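You operate a simulated robot arm through the tools that you are given. There is no shell and no other tool. Be economical: measure what you need, move in short steps, check, and stop when the job is done.

You are at the controls of a simulated robot arm. One attempt, no reset.

Task
Shut down the big-hopper mill and open its door once the rotor stops.
Fine: screw, then rotor; suction off and both bolts aside only after the Rotor still lamp lights.
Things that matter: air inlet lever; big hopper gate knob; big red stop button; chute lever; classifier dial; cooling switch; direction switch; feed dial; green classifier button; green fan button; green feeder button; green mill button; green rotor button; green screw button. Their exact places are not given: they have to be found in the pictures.

Only the result counts: the job must be done as asked and must still hold three seconds after the hand-in. Knocking over, shifting, dropping, spilling or breaking anything else fails it.

Robot
A 7-joint arm with a two-finger parallel gripper on a trunk, on a base that drives. Base frame: it is fixed to the floor where the robot stands at the start and does not move with it; the origin is under the middle of the robot, x ahead of it, y to its left, z up. Lengths are in mm, angles in degrees, forces in N, time in s.
Its first joint turns from -166.0 to 166.0 degrees. Places, roughly: air inlet lever [-5000, 2300, 500]; big hopper gate knob [400, 1200, 700]; big red stop button [-5300, 800, 800]; chute lever [400, 1500, 700]; classifier dial [-5300, 500, 800]; cooling switch [-5300, 700, 1000]; direction switch [-5300, 400, 800]; feed dial [-5300, 600, 800]; green classifier button [-5300, 400, 1000]; green fan button [-5300, 300, 1000]; green feeder button [-5300, 500, 1000]; green mill button [-5300, 400, 1000]; green rotor button [500, 300, 1200]; green screw button [500, 200, 1200]; green suction button [500, 300, 1200]; left grease knob [-4600, 2300, 600]. Payload 3.43 kg.
The tool frame sits at the grasp point between the pads (the TCP): z along the fingers, y along the line on which they close. The tips reach 30 mm beyond it. Largest opening 94 mm; finger width 28, thickness 10; the body of the gripper, 50 by 96 mm, starts 55 mm behind the TCP.
Orientation is that of the tool frame in the base frame, as a unit quaternion [x, y, z, w]. With the fingers straight down and closing along the base's y, the tool's x points along the base's -x, its y along +y and its z along -z.

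Tools
- The arm moves only by the tool arm_command. Its argument "motion" is a list of rows, each an object (a shift or turn left out is 0, a gripper value left out holds the last) with "translation": the shift along the base's x, y, z in mm, a list of three; "rotation": the turn, a rotation vector about the base's x, y, z in degrees, a list of three; "grip": the gripper command, from -1 (fully open) to 1 (shut), values between in proportion. In form: [{"translation": [x, y, z], "rotation": [rx, ry, rz], "grip": grip}, ...]. A call has 1 to 8 rows; each row is the pose to reach, as a shift and turn from the pose commanded when the call began. Each row takes 0.2 s and may step no farther than 50 mm and 8.6 degrees from the row before; otherwise, or with a gripper value out of range, the whole call is refused. A pose out of reach is approached as far as the arm can. The call stops where the force on the tool passes 90 N (or 10 N more than at its start, if that is more) or the arm is blocked; 0.2 s more then pass. The fingers move at their own pace (about 45 mm/s each) and stop on an object; they squeeze with about 31 N. The grip force told is the motor's: it shows also when the fingers shut on nothing. Time passes only in rows, and 0.2 s behind the last, so rows that repeat a pose let the fingers close. It gives the time, the measured TCP pose, the force on the tool (base axes), the opening and the grip force at its end, in the units of the frame above (readings bear some noise), with the torque about the TCP (base axes, N m) and any sound that the robot's microphone picked up, and new pictures: "views" is both (left out), scene, wrist or none.
- Cameras (640 x 400 px; columns grow to the right, rows downward): "scene" is now at [512, 215.1, 1162.6]; the picture's right is [-0.00, -1.00, 0.00], its down [-0.47, 0.00, -0.88] and it looks along [0.88, -0.00, -0.47] (base axes); focal length 214 px, centre (320, 200). "wrist" rides on the gripper at [76, 14, -103] in the tool frame; the picture's right is [-0.18, 0.98, 0.00], its down [-0.75, -0.14, -0.64] and it looks along [-0.63, -0.12, 0.77] (tool axes); focal length 243 px, centre (320, 200).
- slide_trunk(by): slides the trunk up (or, below 0, down) by that many mm; the arm and the scene camera ride with it, the base frame stays. It gives what a move gives, with no picture.
- base_move(legs): drives the robot by 1 to 6 legs, each [ahead, left, turn to the left] in mm, mm and degrees, along the robot's own axes; the way and the turn of a leg run together, so that a leg with both is an arc; at most 1500 mm and 180 degrees a leg. The arm and the cameras ride along, it lands a little off, and it stops where it bumps. It gives what a move gives, and a new picture of the scene camera.
- pan_tilt(pan, tilt): turns the head with the scene camera to pan (to the left, within 103 degrees either way) and tilt (down, from -29 to 69), counted from straight ahead of the robot. It gives what a move gives, and a new picture of the scene camera.
- probe_pixels(camera, pixels): for up to 12 pixels [column, row] of the newest picture of that camera ("zoom" is the newest enlarged one), the place [x, y, z] in the base frame of the surface seen there, good to about 2 mm. No time passes.
- zoom(camera, box): a new picture of the part [left, top, right, bottom] of that camera's present view, enlarged. No time passes.
- hand_in(): hands the job in; it is judged then, once.

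Go step by step. Measure first, check grasps and placings, and put right what went wrong. The budget is 80 turns and 260 pictures, counting those below and the enlarged ones. Unless the task says otherwise, let go and move clear before handing in, and close with one line.

The tools are called after ">>>" as name(argument=value, ...) on one line, values as JSON. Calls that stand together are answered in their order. arm_command: Moves the arm, as the interface text tells. Its arguments: {"type":"object","properties":{"motion":{"type":"array"},"views":{"type":"string","enum":["both","scene","wrist","none"]}},"required":["motion"]} The other tools are called the same way: slide_trunk (by) slides the trunk up or down; base_move (legs) drives the base; pan_tilt (pan, tilt) turns the head that bears the scene camera; probe_pixels (camera, pixels) gives the place of the surface under pixels of a picture; zoom (camera, box) takes an enlarged picture of a part of a camera's view; hand_in () hands the job in.

At the start:

```text
t: 0.0
tcp_pos: [85.9, 451.2, 1164.5]
ee_rot: [0.007, 0.973, -0.087, 0.214]
contact_force: [-0.4, -0.7, -0.2]
moment: [-0.01, -0.01, -0.02]
gripper_width: 93.9
finger_force: 0.0
trunk travel left (down, up): [-249.0, 241.0]
robot x, y, heading: [-4.1, 2.2, -0.0]
head pan, tilt: [0.0, 27.9]
```

scene: 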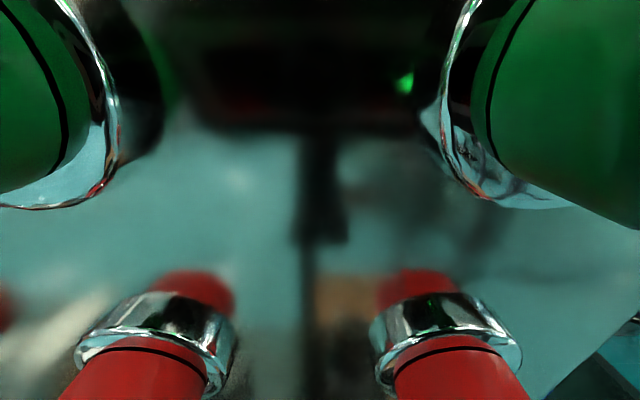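
wrist: 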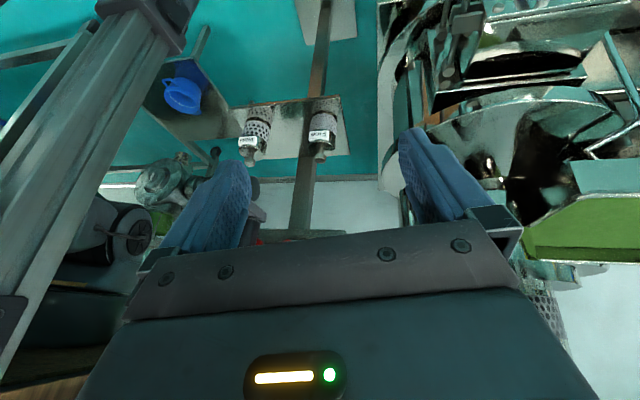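

The scene camera sits almost against a panel, with two green buttons at the top and red ones at the bottom. I'll probe a few of these points, then back away for an overview.

>>> probe_pixels(camera="scene", pixels=[[20, 100], [580, 100], [140, 370], [450, 370], [230, 200], [404, 82]])

>>> base_move(legs=[[-500, 0, 0]])

```text
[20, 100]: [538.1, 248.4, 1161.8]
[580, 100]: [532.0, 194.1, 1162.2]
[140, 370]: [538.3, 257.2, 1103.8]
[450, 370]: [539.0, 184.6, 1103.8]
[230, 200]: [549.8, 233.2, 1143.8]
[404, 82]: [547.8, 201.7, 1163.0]
```

```text
t: 2.2
tcp_pos: [-175.5, 453.8, 1164.0]
ee_rot: [0.006, 0.973, -0.087, 0.214]
contact_force: [-1.0, 0.6, -0.1]
moment: [-0.05, 0.0, -0.03]
gripper_width: 94.1
finger_force: 0.0
trunk travel left (down, up): [-249.0, 241.0]
robot x, y, heading: [-253.3, 0.3, -0.4]
head pan, tilt: [0.0, 27.9]
stopped in leg 1: the robot was blocked; the commanded pose is now the measured one
```

scene: 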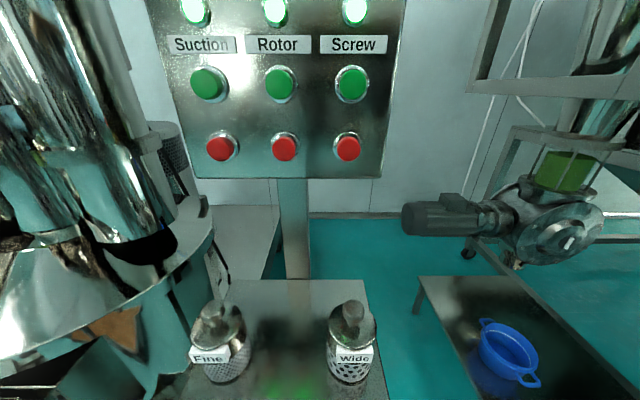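

The panel is now readable: Suction, Rotor and Screw columns, each with a lamp, a green button and a red button. I'll look up and around to find the rest.

>>> pan_tilt(pan=0, tilt=5)

>>> pan_tilt(pan=55, tilt=20)

>>> pan_tilt(pan=95, tilt=25)

>>> pan_tilt(pan=-60, tilt=25)

```text
t: 3.1
tcp_pos: [-173.9, 453.4, 1163.6]
ee_rot: [0.006, 0.973, -0.087, 0.214]
contact_force: [0.1, -0.5, -0.2]
moment: [-0.01, 0.0, 0.03]
gripper_width: 93.9
finger_force: 0.0
trunk travel left (down, up): [-249.0, 241.0]
robot x, y, heading: [-256.8, -1.3, -0.0]
head pan, tilt: [0.0, 5.0]
```

scene: 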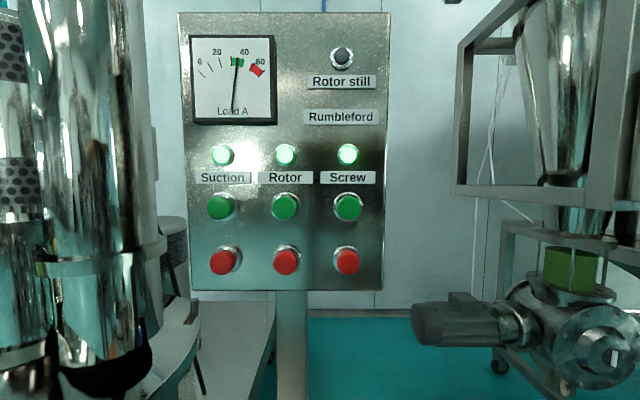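

```text
t: 4.3
tcp_pos: [-173.2, 454.7, 1164.0]
ee_rot: [0.005, 0.973, -0.087, 0.214]
contact_force: [0.2, 0.4, -0.3]
moment: [0.01, 0.02, 0.0]
gripper_width: 94.0
finger_force: 0.1
trunk travel left (down, up): [-249.0, 241.0]
robot x, y, heading: [-260.1, -2.6, 0.1]
head pan, tilt: [55.0, 20.0]
```

scene: 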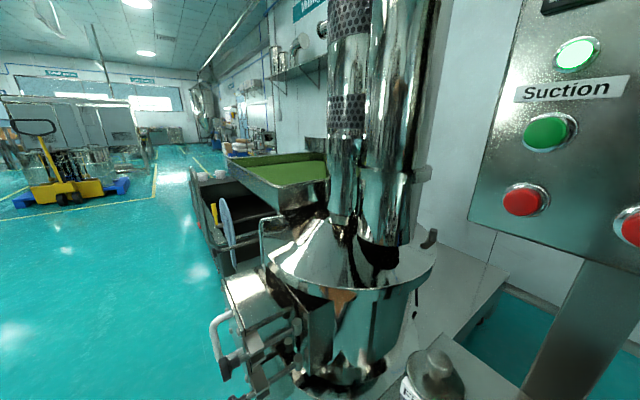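

```text
t: 5.4
tcp_pos: [-173.9, 454.1, 1162.9]
ee_rot: [0.005, 0.973, -0.088, 0.215]
contact_force: [0.4, 0.0, -0.6]
moment: [0.0, 0.02, -0.01]
gripper_width: 94.0
finger_force: 0.1
trunk travel left (down, up): [-249.0, 241.0]
robot x, y, heading: [-260.2, -1.7, -0.1]
head pan, tilt: [95.0, 25.0]
```

scene: 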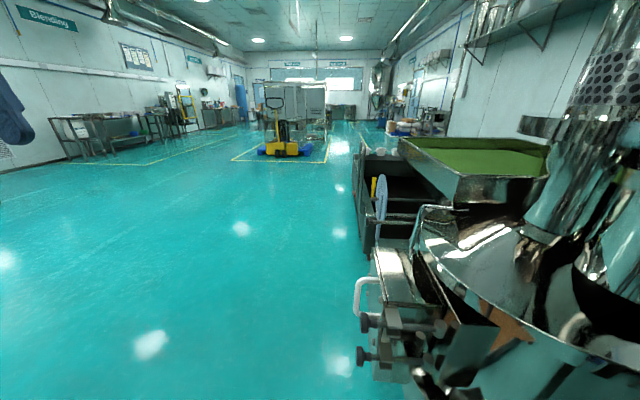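

```text
t: 7.8
tcp_pos: [-174.3, 453.4, 1163.8]
ee_rot: [0.006, 0.973, -0.088, 0.214]
contact_force: [-0.4, -1.0, -0.2]
moment: [-0.01, 0.01, -0.01]
gripper_width: 94.0
finger_force: 0.0
trunk travel left (down, up): [-249.0, 241.0]
robot x, y, heading: [-258.4, -2.1, -0.2]
head pan, tilt: [-60.0, 25.0]
```

scene: 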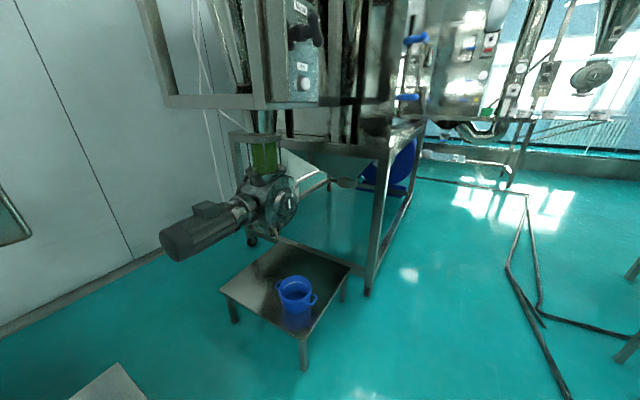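

This mill has the green hopper, and a door fixture with two dark knobs is visible at pixels (225,365) in the second view. I'll look closely at that, and pan back to measure the red buttons.

>>> pan_tilt(pan=65, tilt=45)

>>> zoom(camera="scene", box=[150, 100, 470, 300])

>>> probe_pixels(camera="zoom", pixels=[[320, 200], [100, 200], [200, 200], [400, 200], [500, 200], [320, 300], [320, 100], [200, 300], [200, 100]])

>>> pan_tilt(pan=0, tilt=5)

>>> probe_pixels(camera="scene", pixels=[[223, 260], [285, 260], [346, 260], [223, 207], [285, 207], [347, 207], [375, 230], [200, 230]])

```text
t: 9.8
tcp_pos: [-173.4, 454.2, 1164.2]
ee_rot: [0.006, 0.973, -0.087, 0.214]
contact_force: [-0.4, 0.5, 0.2]
moment: [-0.01, 0.01, -0.02]
gripper_width: 93.9
finger_force: 0.1
trunk travel left (down, up): [-249.0, 241.0]
robot x, y, heading: [-259.7, 1.1, 0.1]
head pan, tilt: [65.0, 45.0]
```

scene: 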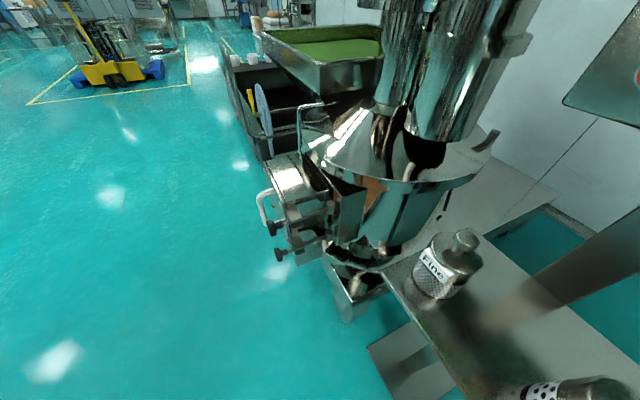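

```text
2.00 times, centred on (310, 200) of scene
```

zoom: 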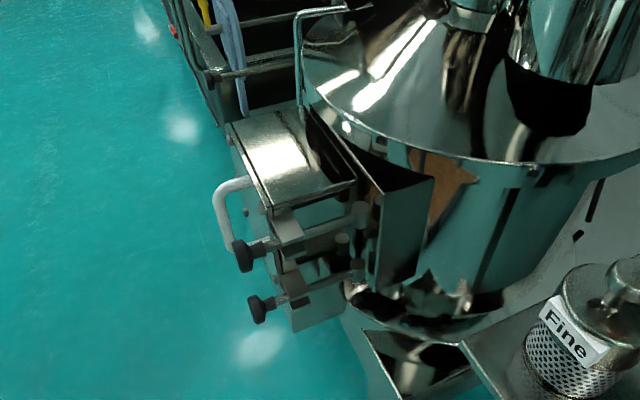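

```text
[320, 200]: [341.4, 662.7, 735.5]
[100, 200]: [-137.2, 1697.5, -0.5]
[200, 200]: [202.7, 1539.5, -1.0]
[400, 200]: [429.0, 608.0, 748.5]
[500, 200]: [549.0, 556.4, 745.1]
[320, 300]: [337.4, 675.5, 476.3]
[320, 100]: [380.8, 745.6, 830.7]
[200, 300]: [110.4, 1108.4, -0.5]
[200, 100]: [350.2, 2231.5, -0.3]
```

```text
t: 11.2
tcp_pos: [-173.6, 452.8, 1164.3]
ee_rot: [0.006, 0.973, -0.087, 0.214]
contact_force: [-0.2, -0.1, 0.1]
moment: [-0.01, 0.0, 0.0]
gripper_width: 94.0
finger_force: 0.1
trunk travel left (down, up): [-249.0, 241.0]
robot x, y, heading: [-260.6, 7.0, 0.1]
head pan, tilt: [0.0, 5.0]
```

scene: 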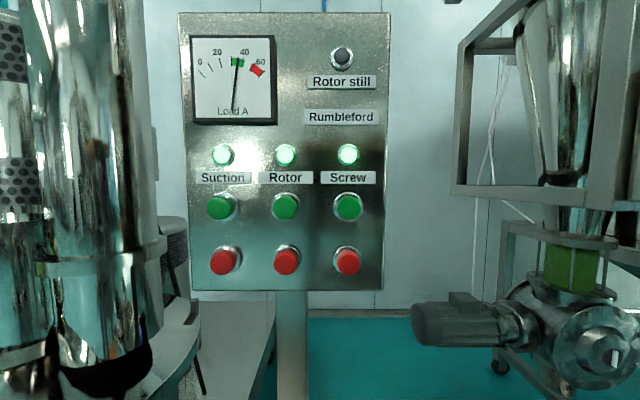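

```text
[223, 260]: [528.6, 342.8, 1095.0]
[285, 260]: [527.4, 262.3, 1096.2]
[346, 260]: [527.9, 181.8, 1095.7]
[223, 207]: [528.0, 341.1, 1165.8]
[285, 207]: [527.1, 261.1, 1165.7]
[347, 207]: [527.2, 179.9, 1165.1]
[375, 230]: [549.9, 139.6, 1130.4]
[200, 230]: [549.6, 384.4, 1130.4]
```

The red buttons are Screw (346,260), Rotor (285,260) and Suction (223,260), at x≈528, z≈1095 and y = 182, 262, 342. Before moving the arm I want to know what the grey frame in the wrist view is.

>>> zoom(camera="wrist", box=[0, 0, 640, 400])

>>> probe_pixels(camera="zoom", pixels=[[120, 100], [60, 200], [20, 320], [150, 20], [50, 60], [200, 220], [320, 180], [250, 140], [500, 150]])

>>> pan_tilt(pan=0, tilt=60)

```text
1.00 times, centred on (320, 200) of wrist (not enlarged: the box is as wide or as high as the picture)
```

zoom: 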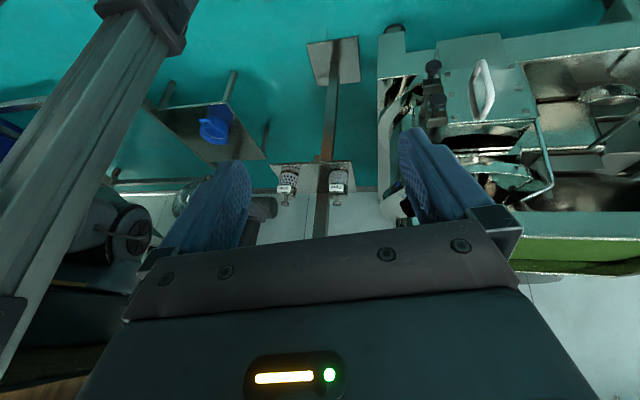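

```text
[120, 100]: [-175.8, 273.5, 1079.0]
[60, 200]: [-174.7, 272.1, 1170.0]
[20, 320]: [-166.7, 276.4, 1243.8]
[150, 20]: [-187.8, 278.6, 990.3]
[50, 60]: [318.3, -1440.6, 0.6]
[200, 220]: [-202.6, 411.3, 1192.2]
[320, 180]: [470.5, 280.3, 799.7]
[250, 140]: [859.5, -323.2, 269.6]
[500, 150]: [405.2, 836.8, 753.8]
```

```text
t: 12.4
tcp_pos: [-174.6, 453.6, 1162.8]
ee_rot: [0.006, 0.973, -0.087, 0.215]
contact_force: [-0.2, 0.7, 1.1]
moment: [0.01, -0.02, 0.01]
gripper_width: 94.1
finger_force: 0.0
trunk travel left (down, up): [-249.0, 241.0]
robot x, y, heading: [-261.1, 1.8, 0.3]
head pan, tilt: [0.0, 60.0]
```

scene: 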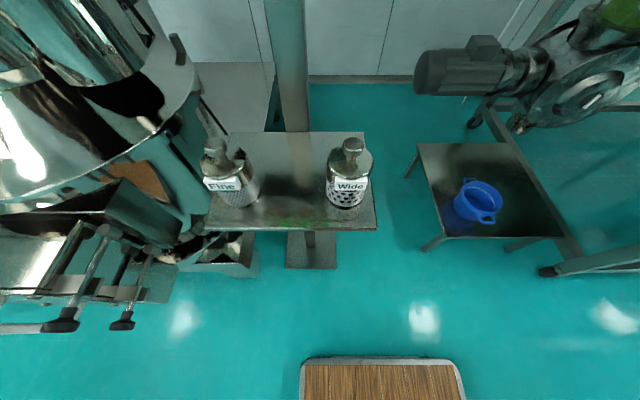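

The grey pole stands at about (-170,273). I can't yet tell if it is a mast or an arm link, so I'll bring the tool to horizontal while moving forward on the free left side, closing the fingers, and then recheck.

>>> arm_command(motion=[{"translation": [20, 0, 0], "rotation": [0.86, -8.11, 1.0], "grip": 1}, {"translation": [40, 0, 0], "rotation": [1.72, -16.2, 2.0]}, {"translation": [60, 0, 0], "rotation": [2.6, -24.3, 3.0]}, {"translation": [80, 0, 0], "rotation": [3.45, -32.4, 4.0]}, {"translation": [100, 0, 0], "rotation": [4.3, -40.5, 5.0]}, {"translation": [120, 0, 0], "rotation": [5.2, -48.7, 6.0]}, {"translation": [140, 0, 0], "rotation": [6.0, -56.8, 7.0]}, {"translation": [160, 0, 0], "rotation": [6.9, -64.9, 8.0]}], views="both")

>>> probe_pixels(camera="wrist", pixels=[[120, 100], [60, 200], [20, 320], [150, 20], [30, 30], [600, 200], [320, 100]])

```text
t: 13.8
tcp_pos: [-158.8, 415.1, 1188.8]
ee_rot: [-0.076, 0.821, 0.051, 0.563]
contact_force: [-0.6, 1.0, -1.0]
moment: [0.0, 0.02, 0.02]
gripper_width: 0.0
finger_force: 23.0
trunk travel left (down, up): [-249.0, 241.0]
robot x, y, heading: [-260.4, -0.2, -0.2]
head pan, tilt: [0.0, 60.0]
stopped in row 6: the arm was blocked; the commanded pose is now the measured one
```

scene: 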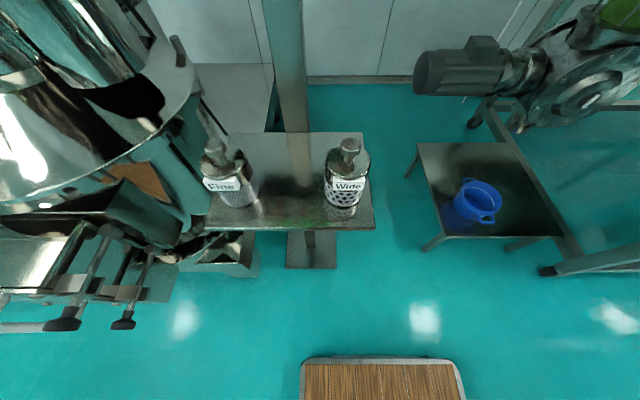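
wrist: 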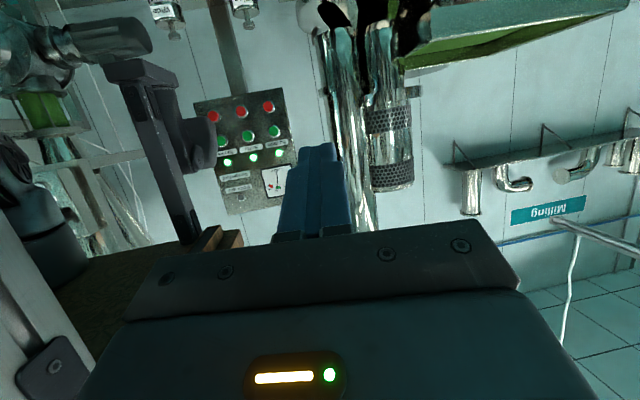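

```text
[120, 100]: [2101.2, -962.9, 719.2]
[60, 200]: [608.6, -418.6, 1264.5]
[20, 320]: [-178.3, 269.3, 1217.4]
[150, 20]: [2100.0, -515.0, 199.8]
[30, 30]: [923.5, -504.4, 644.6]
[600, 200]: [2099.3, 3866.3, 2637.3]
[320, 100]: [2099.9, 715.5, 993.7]
```

The arm was blocked, and the pole at (-178,270) did not move with it, so it's fixed to the robot. I'll probe the dark structure at (160,150) in the wrist view.

>>> zoom(camera="wrist", box=[0, 20, 320, 300])

>>> probe_pixels(camera="wrist", pixels=[[155, 100], [175, 200], [205, 135], [120, 70], [165, 130], [105, 35], [205, 240], [100, 270], [20, 200], [45, 370], [20, 270], [60, 250]])

```text
1.43 times, centred on (160, 160) of wrist
```

zoom: 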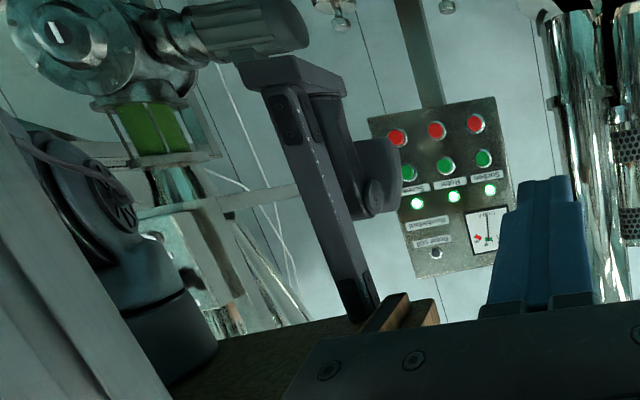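

```text
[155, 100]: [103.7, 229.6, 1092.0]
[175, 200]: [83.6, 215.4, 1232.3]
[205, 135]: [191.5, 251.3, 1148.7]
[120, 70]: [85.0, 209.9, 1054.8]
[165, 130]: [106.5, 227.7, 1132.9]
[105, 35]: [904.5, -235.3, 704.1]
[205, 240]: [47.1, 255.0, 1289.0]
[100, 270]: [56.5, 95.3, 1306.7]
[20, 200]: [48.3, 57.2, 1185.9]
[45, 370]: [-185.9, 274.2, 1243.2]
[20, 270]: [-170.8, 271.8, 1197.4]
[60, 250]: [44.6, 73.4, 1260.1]
```

An arm base and a camera mast (95,222, z 1050–1300) hang from a wooden board. I'll look at the arm itself with the head turned fully left.

>>> pan_tilt(pan=103, tilt=10)

>>> pan_tilt(pan=-103, tilt=10)

```text
t: 15.6
tcp_pos: [-158.4, 415.2, 1186.6]
ee_rot: [-0.076, 0.822, 0.049, 0.562]
contact_force: [0.6, 0.6, 0.4]
moment: [0.03, -0.05, -0.01]
gripper_width: 0.2
finger_force: 30.9
trunk travel left (down, up): [-249.0, 241.0]
robot x, y, heading: [-258.9, 2.0, -0.1]
head pan, tilt: [103.0, 10.0]
```

scene: 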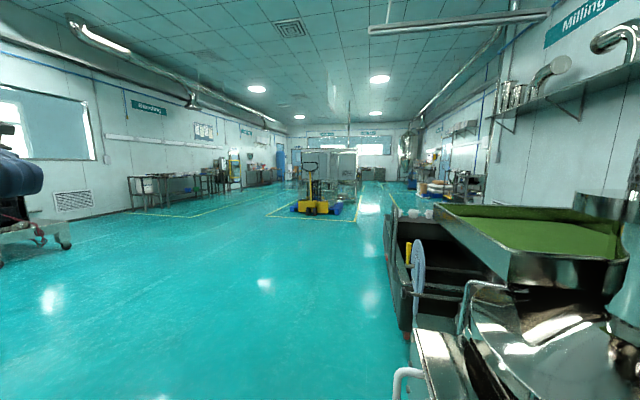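

```text
t: 18.6
tcp_pos: [-158.5, 415.6, 1185.1]
ee_rot: [-0.077, 0.822, 0.049, 0.562]
contact_force: [-0.5, -0.5, 0.8]
moment: [0.02, 0.0, 0.01]
gripper_width: 0.2
finger_force: 30.8
trunk travel left (down, up): [-249.0, 241.0]
robot x, y, heading: [-261.3, 3.6, 0.1]
head pan, tilt: [-103.0, 10.0]
```

scene: 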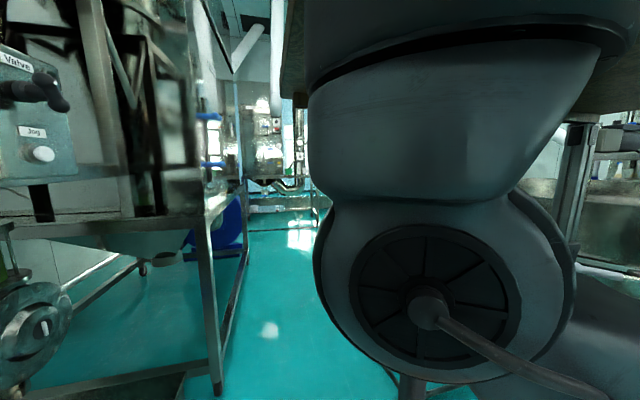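

The hanging arm base and shoulder show at (430,300), with the upper arm running backward. I'll measure them.

>>> probe_pixels(camera="scene", pixels=[[430, 300], [320, 270], [570, 270], [440, 120], [315, 120], [590, 120], [600, 330], [580, 200], [610, 60], [300, 50]])

>>> pan_tilt(pan=-103, tilt=55)

```text
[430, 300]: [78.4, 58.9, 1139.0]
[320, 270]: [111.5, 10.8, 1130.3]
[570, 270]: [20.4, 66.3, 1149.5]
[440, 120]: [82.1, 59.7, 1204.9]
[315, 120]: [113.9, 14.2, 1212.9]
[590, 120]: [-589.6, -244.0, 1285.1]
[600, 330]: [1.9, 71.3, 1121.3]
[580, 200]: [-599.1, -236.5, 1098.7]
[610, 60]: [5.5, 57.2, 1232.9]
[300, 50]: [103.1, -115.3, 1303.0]
```

```text
t: 19.7
tcp_pos: [-158.8, 416.2, 1185.2]
ee_rot: [-0.078, 0.822, 0.05, 0.562]
contact_force: [1.0, 0.3, -0.5]
moment: [-0.02, 0.0, -0.01]
gripper_width: 0.0
finger_force: 31.1
trunk travel left (down, up): [-249.0, 241.0]
robot x, y, heading: [-259.5, 2.2, 0.2]
head pan, tilt: [-103.0, 55.0]
```

scene: 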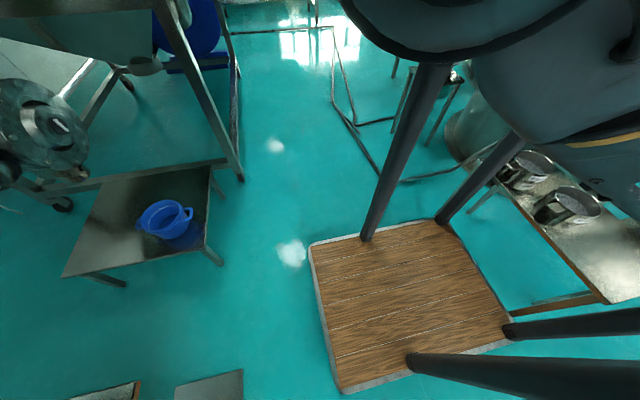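

The arm hangs from a board on four posts, and its upper arm runs back beneath that board. I need one more look at its route.

>>> pan_tilt(pan=-103, tilt=33)

>>> probe_pixels(camera="scene", pixels=[[560, 220], [600, 240], [635, 250], [635, 300], [600, 150], [540, 320], [630, 100], [480, 250], [630, 200], [400, 350], [500, 390], [440, 250]])

```text
t: 20.6
tcp_pos: [-158.4, 415.5, 1185.5]
ee_rot: [-0.077, 0.821, 0.048, 0.564]
contact_force: [0.1, 0.1, -0.7]
moment: [0.03, 0.01, 0.02]
gripper_width: 0.0
finger_force: 30.9
trunk travel left (down, up): [-249.0, 241.0]
robot x, y, heading: [-257.9, 1.0, -0.1]
head pan, tilt: [-103.0, 33.0]
```

scene: 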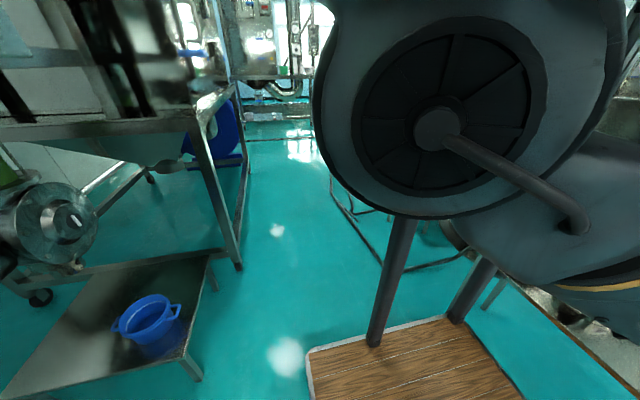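

```text
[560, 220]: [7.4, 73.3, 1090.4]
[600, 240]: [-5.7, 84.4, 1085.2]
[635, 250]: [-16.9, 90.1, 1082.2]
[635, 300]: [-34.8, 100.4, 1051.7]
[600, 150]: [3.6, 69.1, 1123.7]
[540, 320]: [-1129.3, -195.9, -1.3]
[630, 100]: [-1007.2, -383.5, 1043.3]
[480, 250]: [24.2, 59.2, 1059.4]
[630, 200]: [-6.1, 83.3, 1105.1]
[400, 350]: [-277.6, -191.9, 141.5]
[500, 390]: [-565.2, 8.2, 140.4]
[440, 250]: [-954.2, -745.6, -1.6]
```

The shoulder is near (78,0,1140) and the upper arm runs back-left, so the forearm likely touches the post at (-175,272). I'll test freedom outward (+y), away from the frame.

>>> arm_command(motion=[{"translation": [0, 40, 0]}, {"translation": [0, 80, 0]}, {"translation": [0, 120, 0]}, {"translation": [0, 160, 0]}, {"translation": [0, 200, 0]}], views="wrist")

>>> pan_tilt(pan=103, tilt=20)

```text
t: 21.3
tcp_pos: [-233.0, 480.9, 1178.0]
ee_rot: [-0.143, 0.811, 0.085, 0.56]
contact_force: [-0.5, 0.0, 0.4]
moment: [0.04, -0.02, 0.01]
gripper_width: 0.1
finger_force: 31.3
trunk travel left (down, up): [-249.0, 241.0]
robot x, y, heading: [-255.6, -3.8, 0.1]
head pan, tilt: [-103.0, 33.0]
stopped in row 3: the arm was blocked; the commanded pose is now the measured one
```

wrist: 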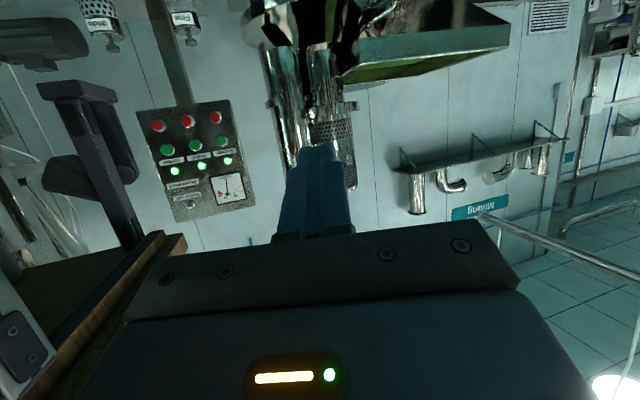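

```text
t: 24.3
tcp_pos: [-233.0, 479.7, 1178.0]
ee_rot: [-0.143, 0.812, 0.086, 0.56]
contact_force: [0.5, 0.0, 0.6]
moment: [0.02, 0.01, 0.0]
gripper_width: 0.1
finger_force: 30.5
trunk travel left (down, up): [-249.0, 241.0]
robot x, y, heading: [-260.9, 3.0, -0.1]
head pan, tilt: [103.0, 20.0]
```

scene: 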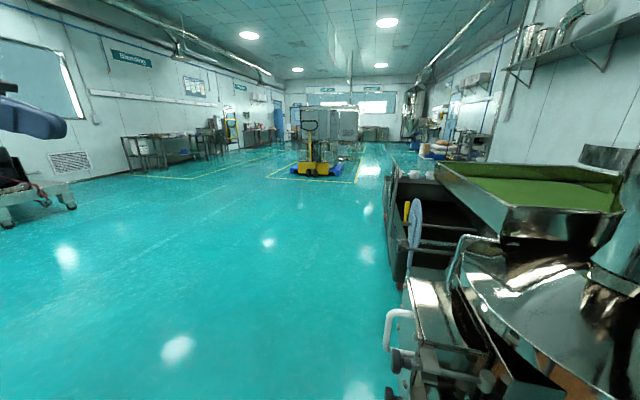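

When commanded +y the tool slid along azimuth ~139°, as if pressed against that post. I'll check that the post is fixed and find its extent.

>>> probe_pixels(camera="wrist", pixels=[[15, 330], [5, 300], [10, 385], [60, 370], [155, 240], [90, 300], [130, 200], [60, 60], [40, 180]])

>>> zoom(camera="scene", box=[0, 50, 120, 250])

>>> probe_pixels(camera="scene", pixels=[[30, 120], [3, 88], [5, 160], [15, 175], [35, 195]])

```text
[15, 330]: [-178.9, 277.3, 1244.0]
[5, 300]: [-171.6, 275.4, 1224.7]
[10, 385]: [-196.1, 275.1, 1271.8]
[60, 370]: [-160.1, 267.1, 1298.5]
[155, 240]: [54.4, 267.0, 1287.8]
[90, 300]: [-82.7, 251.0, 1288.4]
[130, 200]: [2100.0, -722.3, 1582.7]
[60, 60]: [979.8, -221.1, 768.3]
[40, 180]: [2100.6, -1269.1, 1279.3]
```

```text
2.00 times, centred on (60, 150) of scene
```

zoom: 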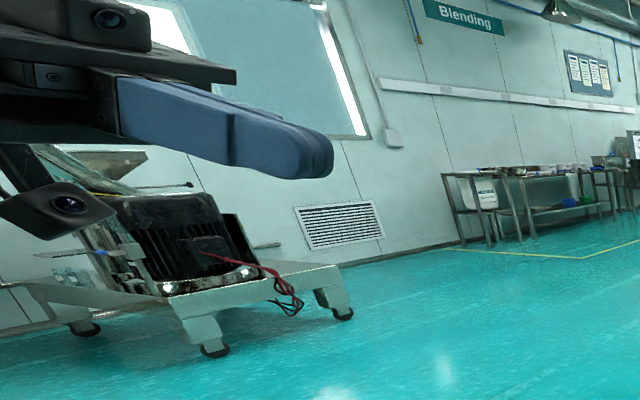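

```text
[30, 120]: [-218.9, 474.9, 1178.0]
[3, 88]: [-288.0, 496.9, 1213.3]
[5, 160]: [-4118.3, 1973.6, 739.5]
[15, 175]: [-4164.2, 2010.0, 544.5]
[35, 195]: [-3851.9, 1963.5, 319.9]
```

The post is fixed to the robot and the forearm is caught behind it. I'll turn the tool down, lower it, and later pull it in under the board, so it can swing to the front beneath the camera mast.

>>> arm_command(motion=[{"translation": [-15, 0, -30], "rotation": [-1.24, 8.15, -2.08]}, {"translation": [-30, 0, -60], "rotation": [-2.48, 16.3, -4.15]}, {"translation": [-40, 0, -90], "rotation": [-3.7, 24.4, -6.2]}, {"translation": [-50, 0, -120], "rotation": [-4.95, 32.6, -8.3]}, {"translation": [-60, 0, -150], "rotation": [-6.2, 40.7, -10.4]}, {"translation": [-60, 0, -180], "rotation": [-7.4, 48.9, -12.4]}, {"translation": [-60, 0, -210], "rotation": [-8.7, 57.0, -14.5]}, {"translation": [-60, 0, -240], "rotation": [-9.9, 65.2, -16.6]}], views="wrist")

```text
t: 26.1
tcp_pos: [-291.6, 483.5, 935.3]
ee_rot: [-0.006, 1.0, 0.003, 0.028]
contact_force: [-0.7, -0.4, -0.1]
moment: [0.03, -0.01, -0.01]
gripper_width: 0.0
finger_force: 30.7
trunk travel left (down, up): [-249.0, 241.0]
robot x, y, heading: [-261.8, -0.7, -0.2]
head pan, tilt: [103.0, 20.0]
```

wrist: 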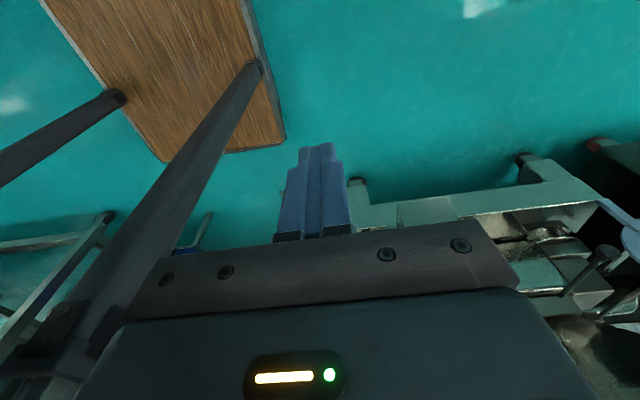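

Free so far; the leg at (230,130) is visible. Next I lower further, then pull in behind the leg.

>>> arm_command(motion=[{"translation": [-10, 0, -48]}, {"translation": [-20, 0, -96]}, {"translation": [-30, 0, -144]}, {"translation": [-40, 0, -192]}, {"translation": [-40, 0, -240]}, {"translation": [-40, -10, -288]}, {"translation": [-40, -30, -330]}, {"translation": [-40, -60, -370]}], views="wrist")

>>> probe_pixels(camera="wrist", pixels=[[220, 120], [180, 200], [120, 270], [250, 80], [20, 360], [110, 100], [50, 140]])

```text
t: 28.1
tcp_pos: [-392.7, 396.4, 589.2]
ee_rot: [-0.059, 0.998, 0.02, 0.013]
contact_force: [0.7, 1.5, 0.1]
moment: [-0.03, -0.01, -0.03]
gripper_width: 0.0
finger_force: 30.8
trunk travel left (down, up): [-249.0, 241.0]
robot x, y, heading: [-263.9, -0.2, 0.1]
head pan, tilt: [103.0, 20.0]
stopped in row 8: the arm was blocked; the commanded pose is now the measured one
```

wrist: 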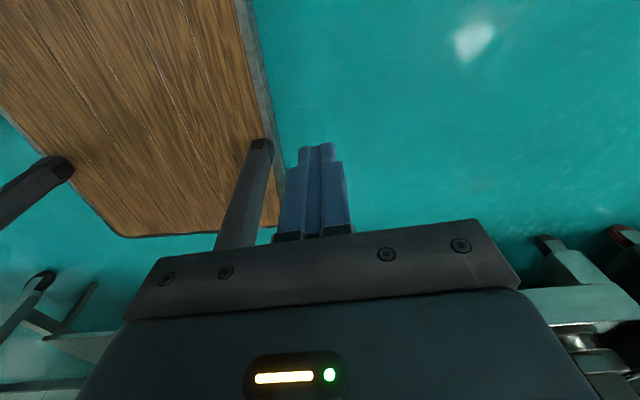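

```text
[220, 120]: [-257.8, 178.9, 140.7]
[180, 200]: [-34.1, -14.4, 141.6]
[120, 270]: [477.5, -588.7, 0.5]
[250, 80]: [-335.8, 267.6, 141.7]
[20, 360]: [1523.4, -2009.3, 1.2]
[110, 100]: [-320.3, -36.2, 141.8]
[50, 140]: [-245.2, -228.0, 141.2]
```

It was blocked slightly at the last row. I'll pull radially inward toward the arm axis, staying behind the leg.

>>> arm_command(motion=[{"translation": [0, -40, -10]}, {"translation": [10, -80, -20]}, {"translation": [25, -120, -30]}, {"translation": [55, -150, -30]}, {"translation": [90, -180, -30]}, {"translation": [125, -205, -30]}, {"translation": [165, -225, -30]}, {"translation": [205, -245, -30]}], views="wrist")

```text
t: 29.9
tcp_pos: [-181.0, 151.9, 559.4]
ee_rot: [-0.054, 0.998, 0.017, 0.015]
contact_force: [-0.1, 0.3, 0.0]
moment: [-0.05, 0.02, 0.03]
gripper_width: 0.0
finger_force: 31.0
trunk travel left (down, up): [-249.0, 241.0]
robot x, y, heading: [-258.3, -3.1, -0.0]
head pan, tilt: [103.0, 20.0]
```

wrist: 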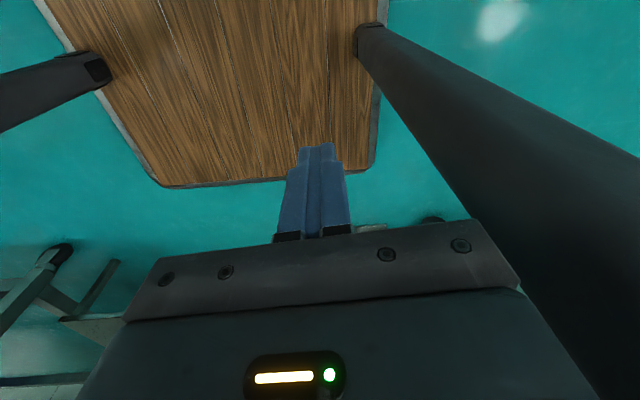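

The tool is now inside the frame, between the legs. I'll move forward beneath the arm axis.

>>> arm_command(motion=[{"translation": [45, -15, 0]}, {"translation": [90, -20, 0]}, {"translation": [135, -15, 0]}, {"translation": [180, -10, 0]}, {"translation": [225, 0, 0]}, {"translation": [270, 0, 0]}, {"translation": [315, 0, 0]}, {"translation": [360, 0, 0]}], views="wrist")

```text
t: 31.7
tcp_pos: [178.9, 154.5, 557.8]
ee_rot: [-0.055, 0.998, 0.019, 0.014]
contact_force: [0.3, 1.0, -0.7]
moment: [0.03, -0.01, -0.01]
gripper_width: 0.0
finger_force: 31.0
trunk travel left (down, up): [-249.0, 241.0]
robot x, y, heading: [-262.8, 2.2, -0.1]
head pan, tilt: [103.0, 20.0]
```

wrist: 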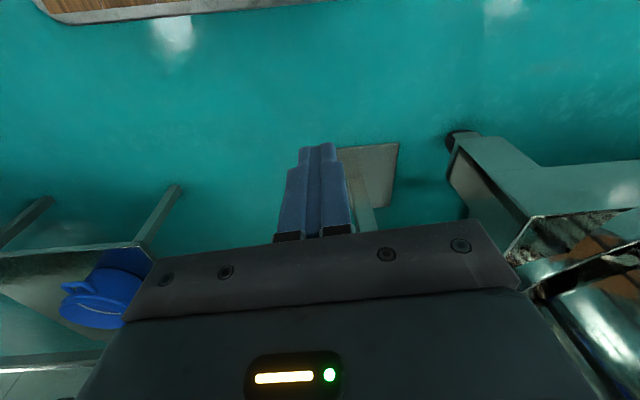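

The arm is now in front. I'll raise the trunk 200 mm so the camera mast clears the button level, then bring the tool up and level.

>>> slide_trunk(by=200)

>>> arm_command(motion=[{"translation": [18, 2, 30], "rotation": [0.29, -8.03, -0.6]}, {"translation": [36, 4, 60], "rotation": [0.58, -16.06, -1.2]}, {"translation": [54, 7, 90], "rotation": [0.87, -24.1, -1.8]}, {"translation": [72, 10, 120], "rotation": [1.16, -32.1, -2.4]}, {"translation": [90, 12, 150], "rotation": [1.45, -40.1, -3.0]}, {"translation": [108, 15, 180], "rotation": [1.74, -48.2, -3.6]}, {"translation": [126, 18, 210], "rotation": [2.0, -56.2, -4.2]}, {"translation": [144, 20, 240], "rotation": [2.3, -64.2, -4.8]}], views="none")

>>> pan_tilt(pan=0, tilt=35)

```text
t: 33.9
tcp_pos: [176.6, 155.0, 756.9]
ee_rot: [-0.055, 0.998, 0.018, 0.014]
contact_force: [-0.2, -1.2, 0.1]
moment: [0.03, 0.0, -0.01]
gripper_width: 0.2
finger_force: 30.8
trunk travel left (down, up): [-449.0, 41.0]
robot x, y, heading: [-262.9, 1.2, -0.0]
head pan, tilt: [103.0, 20.0]
```

```text
t: 35.7
tcp_pos: [325.3, 175.0, 998.4]
ee_rot: [-0.016, 0.838, 0.005, 0.545]
contact_force: [-0.3, 0.1, -0.2]
moment: [-0.01, 0.06, 0.01]
gripper_width: 0.4
finger_force: 30.7
trunk travel left (down, up): [-449.0, 41.0]
robot x, y, heading: [-262.7, -1.8, -0.1]
head pan, tilt: [103.0, 20.0]
```

```text
t: 37.5
tcp_pos: [323.5, 175.3, 998.2]
ee_rot: [-0.017, 0.839, 0.006, 0.543]
contact_force: [0.0, -0.6, 0.2]
moment: [0.0, 0.01, 0.03]
gripper_width: 0.1
finger_force: 31.0
trunk travel left (down, up): [-449.0, 41.0]
robot x, y, heading: [-257.4, -0.4, -0.1]
head pan, tilt: [0.0, 35.0]
```

scene: 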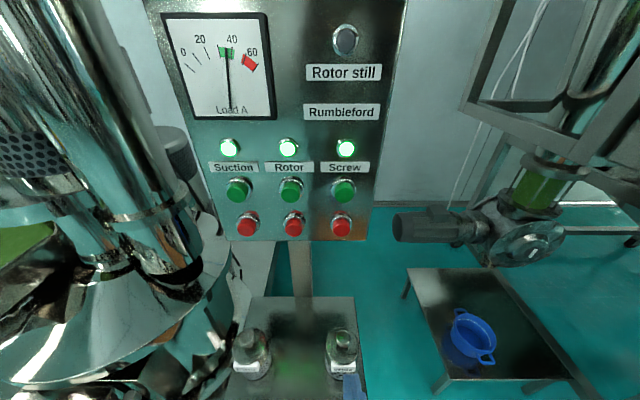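

The view is clear and the fingers show at (352,388). I'll finish levelling and line up in front of the red Screw button.

>>> arm_command(motion=[{"translation": [25, 2, 30], "rotation": [0.29, -8.0, -0.6]}, {"translation": [50, 4, 60], "rotation": [0.6, -16.0, -1.2]}, {"translation": [75, 6, 90], "rotation": [0.9, -24.0, -1.8]}, {"translation": [110, 7, 97], "rotation": [0.9, -24.0, -1.8]}], views="scene")

>>> probe_pixels(camera="scene", pixels=[[247, 224], [294, 224], [342, 224]])

```text
t: 38.5
tcp_pos: [431.2, 179.6, 1096.8]
ee_rot: [0.002, 0.707, -0.001, 0.707]
contact_force: [-0.2, 1.0, 0.2]
moment: [-0.06, 0.01, 0.01]
gripper_width: 0.2
finger_force: 30.9
trunk travel left (down, up): [-449.0, 41.0]
robot x, y, heading: [-261.0, 5.8, -0.2]
head pan, tilt: [0.0, 35.0]
```

scene: 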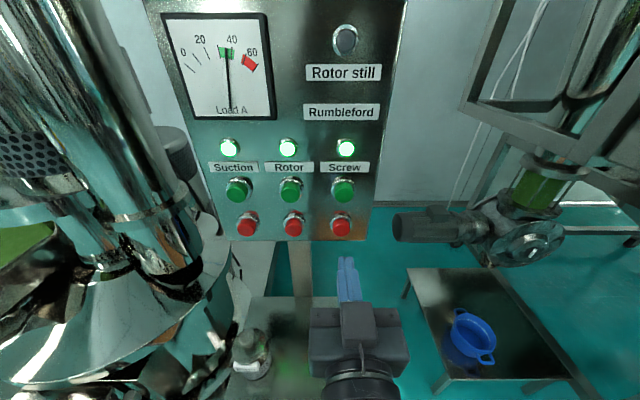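

```text
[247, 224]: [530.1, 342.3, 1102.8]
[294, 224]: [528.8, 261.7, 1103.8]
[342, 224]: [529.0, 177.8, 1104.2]
```

Aligned with Screw red. I'll press in 74 mm and retract.

>>> arm_command(motion=[{"translation": [45, 2, 0]}, {"translation": [62, 2, 0]}, {"translation": [68, 2, 0]}, {"translation": [72, 2, 0]}, {"translation": [75, 2, 0]}, {"translation": [30, 2, 0]}], views="scene")

```text
t: 39.9
tcp_pos: [462.7, 183.2, 1094.3]
ee_rot: [0.001, 0.708, 0.0, 0.707]
contact_force: [1.0, 0.3, 0.1]
moment: [-0.02, 0.02, 0.03]
gripper_width: 0.1
finger_force: 31.0
trunk travel left (down, up): [-449.0, 41.0]
robot x, y, heading: [-257.9, 3.0, -0.1]
head pan, tilt: [0.0, 35.0]
heard: click
```

scene: 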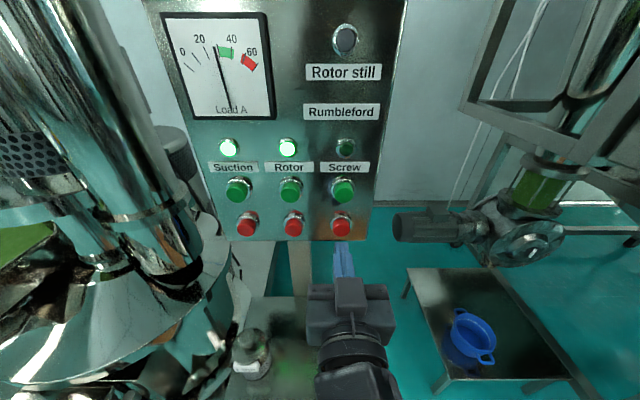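

Click heard: the Screw lamp is out and the load is falling. I'll shift to the Rotor button and let the load settle.

>>> arm_command(motion=[{"translation": [-30, 0, 0]}, {"translation": [-30, 40, 0]}, {"translation": [-30, 79, 0]}, {"translation": [-30, 79, 0]}, {"translation": [-30, 79, 0]}, {"translation": [-30, 79, 0]}, {"translation": [-30, 79, 0]}, {"translation": [-30, 79, 0]}], views="scene")

```text
t: 41.7
tcp_pos: [432.3, 262.0, 1093.4]
ee_rot: [0.001, 0.708, 0.0, 0.707]
contact_force: [0.2, -0.2, 1.3]
moment: [-0.01, -0.05, 0.01]
gripper_width: 0.1
finger_force: 31.1
trunk travel left (down, up): [-449.0, 41.0]
robot x, y, heading: [-260.0, -0.1, 0.2]
head pan, tilt: [0.0, 35.0]
```

scene: 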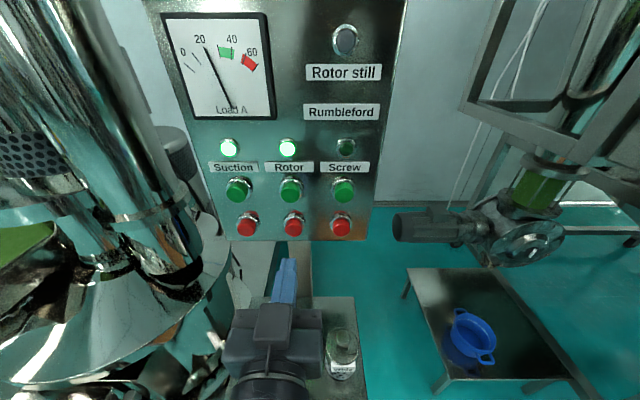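

The load has dropped to about 20 and is still falling. I'll wait a little longer before stopping the rotor.

>>> arm_command(motion=[{"translation": [0, 0, 0]}, {"translation": [0, 0, 0]}, {"translation": [0, 0, 0]}, {"translation": [0, 0, 0]}, {"translation": [0, 0, 0]}, {"translation": [0, 0, 0]}, {"translation": [0, 0, 0]}, {"translation": [0, 0, 2]}], views="none")

>>> arm_command(motion=[{"translation": [0, 0, 0]}, {"translation": [0, 0, 0]}, {"translation": [0, 0, 0]}, {"translation": [0, 0, 0]}, {"translation": [0, 0, 0]}, {"translation": [0, 0, 0]}, {"translation": [0, 0, 0]}, {"translation": [0, 0, 0]}], views="scene")

```text
t: 43.5
tcp_pos: [432.0, 260.7, 1095.6]
ee_rot: [0.001, 0.707, -0.001, 0.707]
contact_force: [0.2, 1.1, -0.4]
moment: [-0.03, 0.0, -0.01]
gripper_width: 0.1
finger_force: 31.0
trunk travel left (down, up): [-449.0, 41.0]
robot x, y, heading: [-255.4, -0.1, -0.0]
head pan, tilt: [0.0, 35.0]
```

```text
t: 45.3
tcp_pos: [432.3, 260.7, 1095.0]
ee_rot: [0.001, 0.708, 0.0, 0.706]
contact_force: [0.6, -0.4, -1.1]
moment: [0.04, 0.0, 0.02]
gripper_width: 0.0
finger_force: 30.9
trunk travel left (down, up): [-449.0, 41.0]
robot x, y, heading: [-257.9, 2.1, -0.2]
head pan, tilt: [0.0, 35.0]
```

scene: 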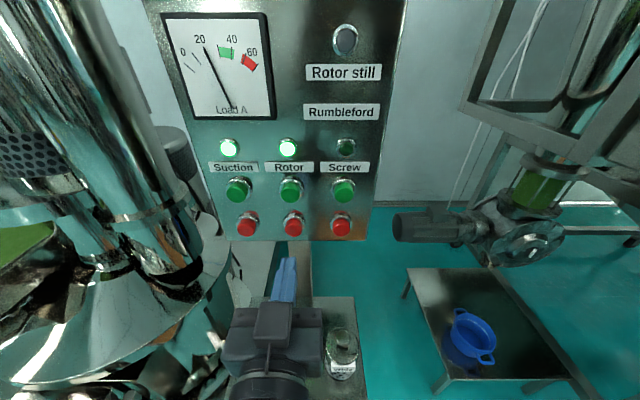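

The load has settled at idle (~19). Pressing the red Rotor button now.

>>> arm_command(motion=[{"translation": [45, 1, 0]}, {"translation": [62, 1, 0]}, {"translation": [68, 1, 0]}, {"translation": [72, 1, 0]}, {"translation": [75, 1, 0]}, {"translation": [30, 1, 0]}, {"translation": [0, 40, 0]}, {"translation": [0, 80, 0]}], views="scene")

```text
t: 47.1
tcp_pos: [431.5, 343.8, 1096.6]
ee_rot: [0.002, 0.707, -0.002, 0.707]
contact_force: [0.3, -0.2, -0.4]
moment: [0.01, 0.0, -0.03]
gripper_width: 0.0
finger_force: 31.1
trunk travel left (down, up): [-449.0, 41.0]
robot x, y, heading: [-260.1, -0.3, 0.1]
head pan, tilt: [0.0, 35.0]
heard: click
```

scene: 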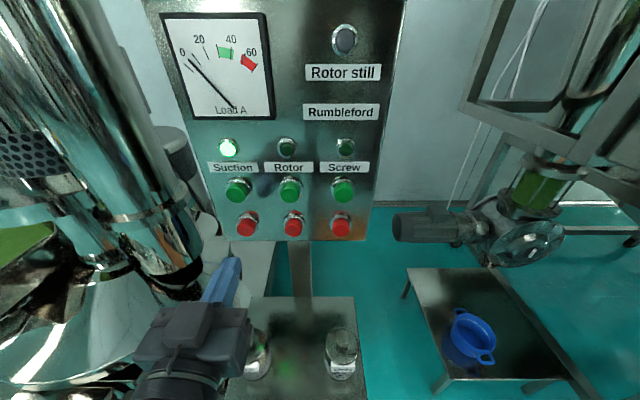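

The rotor is off and the load is falling to 0. The tool is lined up at Suction; I'll wait for the Rotor still lamp.

>>> arm_command(motion=[{"translation": [0, 0, 0]}, {"translation": [0, 0, 0]}, {"translation": [0, 0, 0]}, {"translation": [0, 0, 0]}, {"translation": [0, 0, 0]}, {"translation": [0, 0, 0]}, {"translation": [0, 0, 0]}, {"translation": [0, 0, 0]}], views="none")

>>> arm_command(motion=[{"translation": [0, 0, 0]}, {"translation": [0, 0, 0]}, {"translation": [0, 0, 0]}, {"translation": [0, 0, 0]}, {"translation": [0, 0, 0]}, {"translation": [0, 0, 0]}, {"translation": [0, 0, 0]}, {"translation": [0, 0, 0]}], views="none")

>>> arm_command(motion=[{"translation": [0, 0, 0]}, {"translation": [0, 0, 0]}, {"translation": [0, 0, 0]}, {"translation": [0, 0, 0]}, {"translation": [0, 0, 0]}, {"translation": [0, 0, 0]}, {"translation": [0, 0, 0]}, {"translation": [0, 0, 0]}], views="scene")

```text
t: 48.9
tcp_pos: [431.9, 344.3, 1095.6]
ee_rot: [0.002, 0.708, 0.0, 0.706]
contact_force: [-0.1, -0.2, 0.4]
moment: [0.0, -0.02, 0.0]
gripper_width: 0.1
finger_force: 31.1
trunk travel left (down, up): [-449.0, 41.0]
robot x, y, heading: [-258.5, 2.6, -0.2]
head pan, tilt: [0.0, 35.0]
```

```text
t: 50.7
tcp_pos: [431.4, 344.3, 1097.7]
ee_rot: [0.001, 0.708, 0.0, 0.707]
contact_force: [0.6, -0.4, 0.9]
moment: [-0.04, -0.01, -0.01]
gripper_width: 0.0
finger_force: 30.9
trunk travel left (down, up): [-449.0, 41.0]
robot x, y, heading: [-260.3, -1.7, -0.1]
head pan, tilt: [0.0, 35.0]
```

```text
t: 52.5
tcp_pos: [431.3, 343.9, 1096.6]
ee_rot: [0.001, 0.707, 0.0, 0.707]
contact_force: [0.6, -0.2, -0.5]
moment: [0.0, 0.0, -0.03]
gripper_width: 0.0
finger_force: 30.5
trunk travel left (down, up): [-449.0, 41.0]
robot x, y, heading: [-256.6, 2.2, -0.3]
head pan, tilt: [0.0, 35.0]
```

scene: 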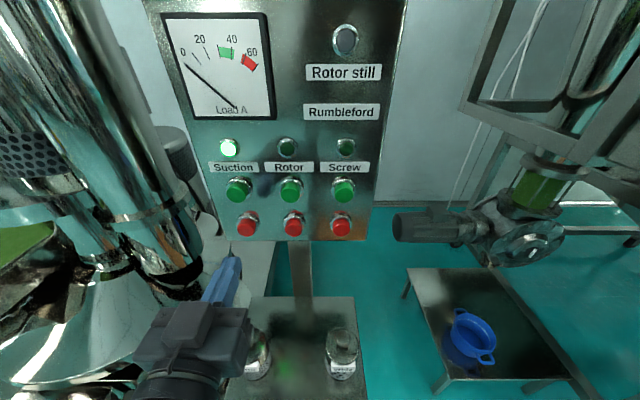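

The Rotor still lamp (345,40) is still dark. I'll keep waiting.

>>> arm_command(motion=[{"translation": [0, 0, 0]}, {"translation": [0, 0, 0]}, {"translation": [0, 0, 0]}, {"translation": [0, 0, 0]}, {"translation": [0, 0, 0]}, {"translation": [0, 0, 0]}, {"translation": [0, 0, 0]}, {"translation": [0, 0, 0]}], views="none")

>>> arm_command(motion=[{"translation": [0, 0, 0]}, {"translation": [0, 0, 0]}, {"translation": [0, 0, 0]}, {"translation": [0, 0, 0]}, {"translation": [0, 0, 0]}, {"translation": [0, 0, 0]}, {"translation": [0, 0, 0]}, {"translation": [0, 0, 0]}], views="none")

>>> arm_command(motion=[{"translation": [0, 0, 0]}, {"translation": [0, 0, 0]}, {"translation": [0, 0, 0]}, {"translation": [0, 0, 0]}, {"translation": [0, 0, 0]}, {"translation": [0, 0, 0]}, {"translation": [0, 0, 0]}, {"translation": [0, 0, 0]}], views="scene")

>>> arm_command(motion=[{"translation": [0, 0, 0]}, {"translation": [0, 0, 0]}, {"translation": [0, 0, 0]}, {"translation": [0, 0, 0]}, {"translation": [0, 0, 0]}, {"translation": [0, 0, 0]}, {"translation": [0, 0, 0]}, {"translation": [0, 0, 0]}], views="none")

>>> arm_command(motion=[{"translation": [0, 0, 0]}, {"translation": [0, 0, 0]}, {"translation": [0, 0, 0]}, {"translation": [0, 0, 0]}, {"translation": [0, 0, 0]}, {"translation": [0, 0, 0]}, {"translation": [0, 0, 0]}, {"translation": [0, 0, 0]}], views="scene")

```text
t: 54.3
tcp_pos: [431.8, 342.7, 1095.1]
ee_rot: [0.001, 0.708, 0.0, 0.707]
contact_force: [-0.8, 0.1, 0.2]
moment: [0.0, 0.03, -0.04]
gripper_width: 0.1
finger_force: 31.2
trunk travel left (down, up): [-449.0, 41.0]
robot x, y, heading: [-258.7, 0.8, 0.4]
head pan, tilt: [0.0, 35.0]
```

```text
t: 56.1
tcp_pos: [430.5, 343.7, 1095.6]
ee_rot: [0.0, 0.707, 0.0, 0.707]
contact_force: [0.7, 0.6, -0.3]
moment: [0.02, -0.01, -0.01]
gripper_width: 0.0
finger_force: 30.8
trunk travel left (down, up): [-449.0, 41.0]
robot x, y, heading: [-259.6, 0.9, -0.1]
head pan, tilt: [0.0, 35.0]
```

```text
t: 57.9
tcp_pos: [431.4, 344.6, 1096.5]
ee_rot: [0.001, 0.708, 0.001, 0.706]
contact_force: [-0.2, -0.6, 0.3]
moment: [-0.01, 0.01, 0.01]
gripper_width: 0.0
finger_force: 30.4
trunk travel left (down, up): [-449.0, 41.0]
robot x, y, heading: [-259.5, 4.9, 0.1]
head pan, tilt: [0.0, 35.0]
```

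scene: 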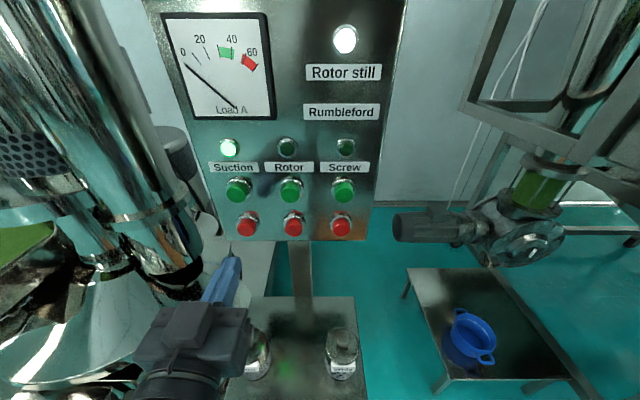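

```text
t: 59.7
tcp_pos: [432.4, 343.0, 1097.3]
ee_rot: [0.0, 0.707, 0.0, 0.707]
contact_force: [0.0, 0.4, 0.3]
moment: [0.0, 0.01, -0.01]
gripper_width: 0.0
finger_force: 30.6
trunk travel left (down, up): [-449.0, 41.0]
robot x, y, heading: [-260.2, 2.1, -0.0]
head pan, tilt: [0.0, 35.0]
```

```text
t: 61.5
tcp_pos: [431.2, 343.8, 1097.0]
ee_rot: [0.001, 0.708, 0.0, 0.706]
contact_force: [0.3, -0.3, -0.7]
moment: [0.0, 0.01, -0.03]
gripper_width: 0.0
finger_force: 31.3
trunk travel left (down, up): [-449.0, 41.0]
robot x, y, heading: [-261.8, 3.8, 0.2]
head pan, tilt: [0.0, 35.0]
```

scene: 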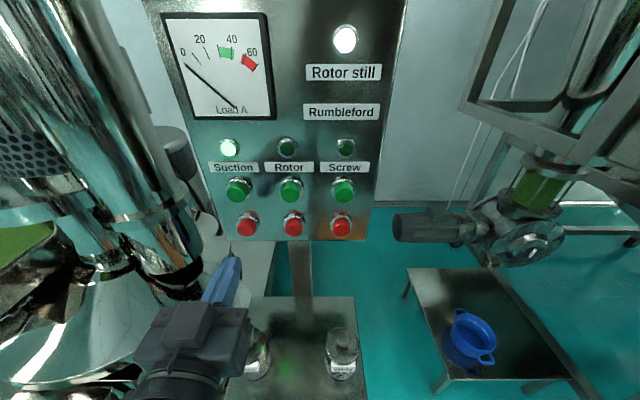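

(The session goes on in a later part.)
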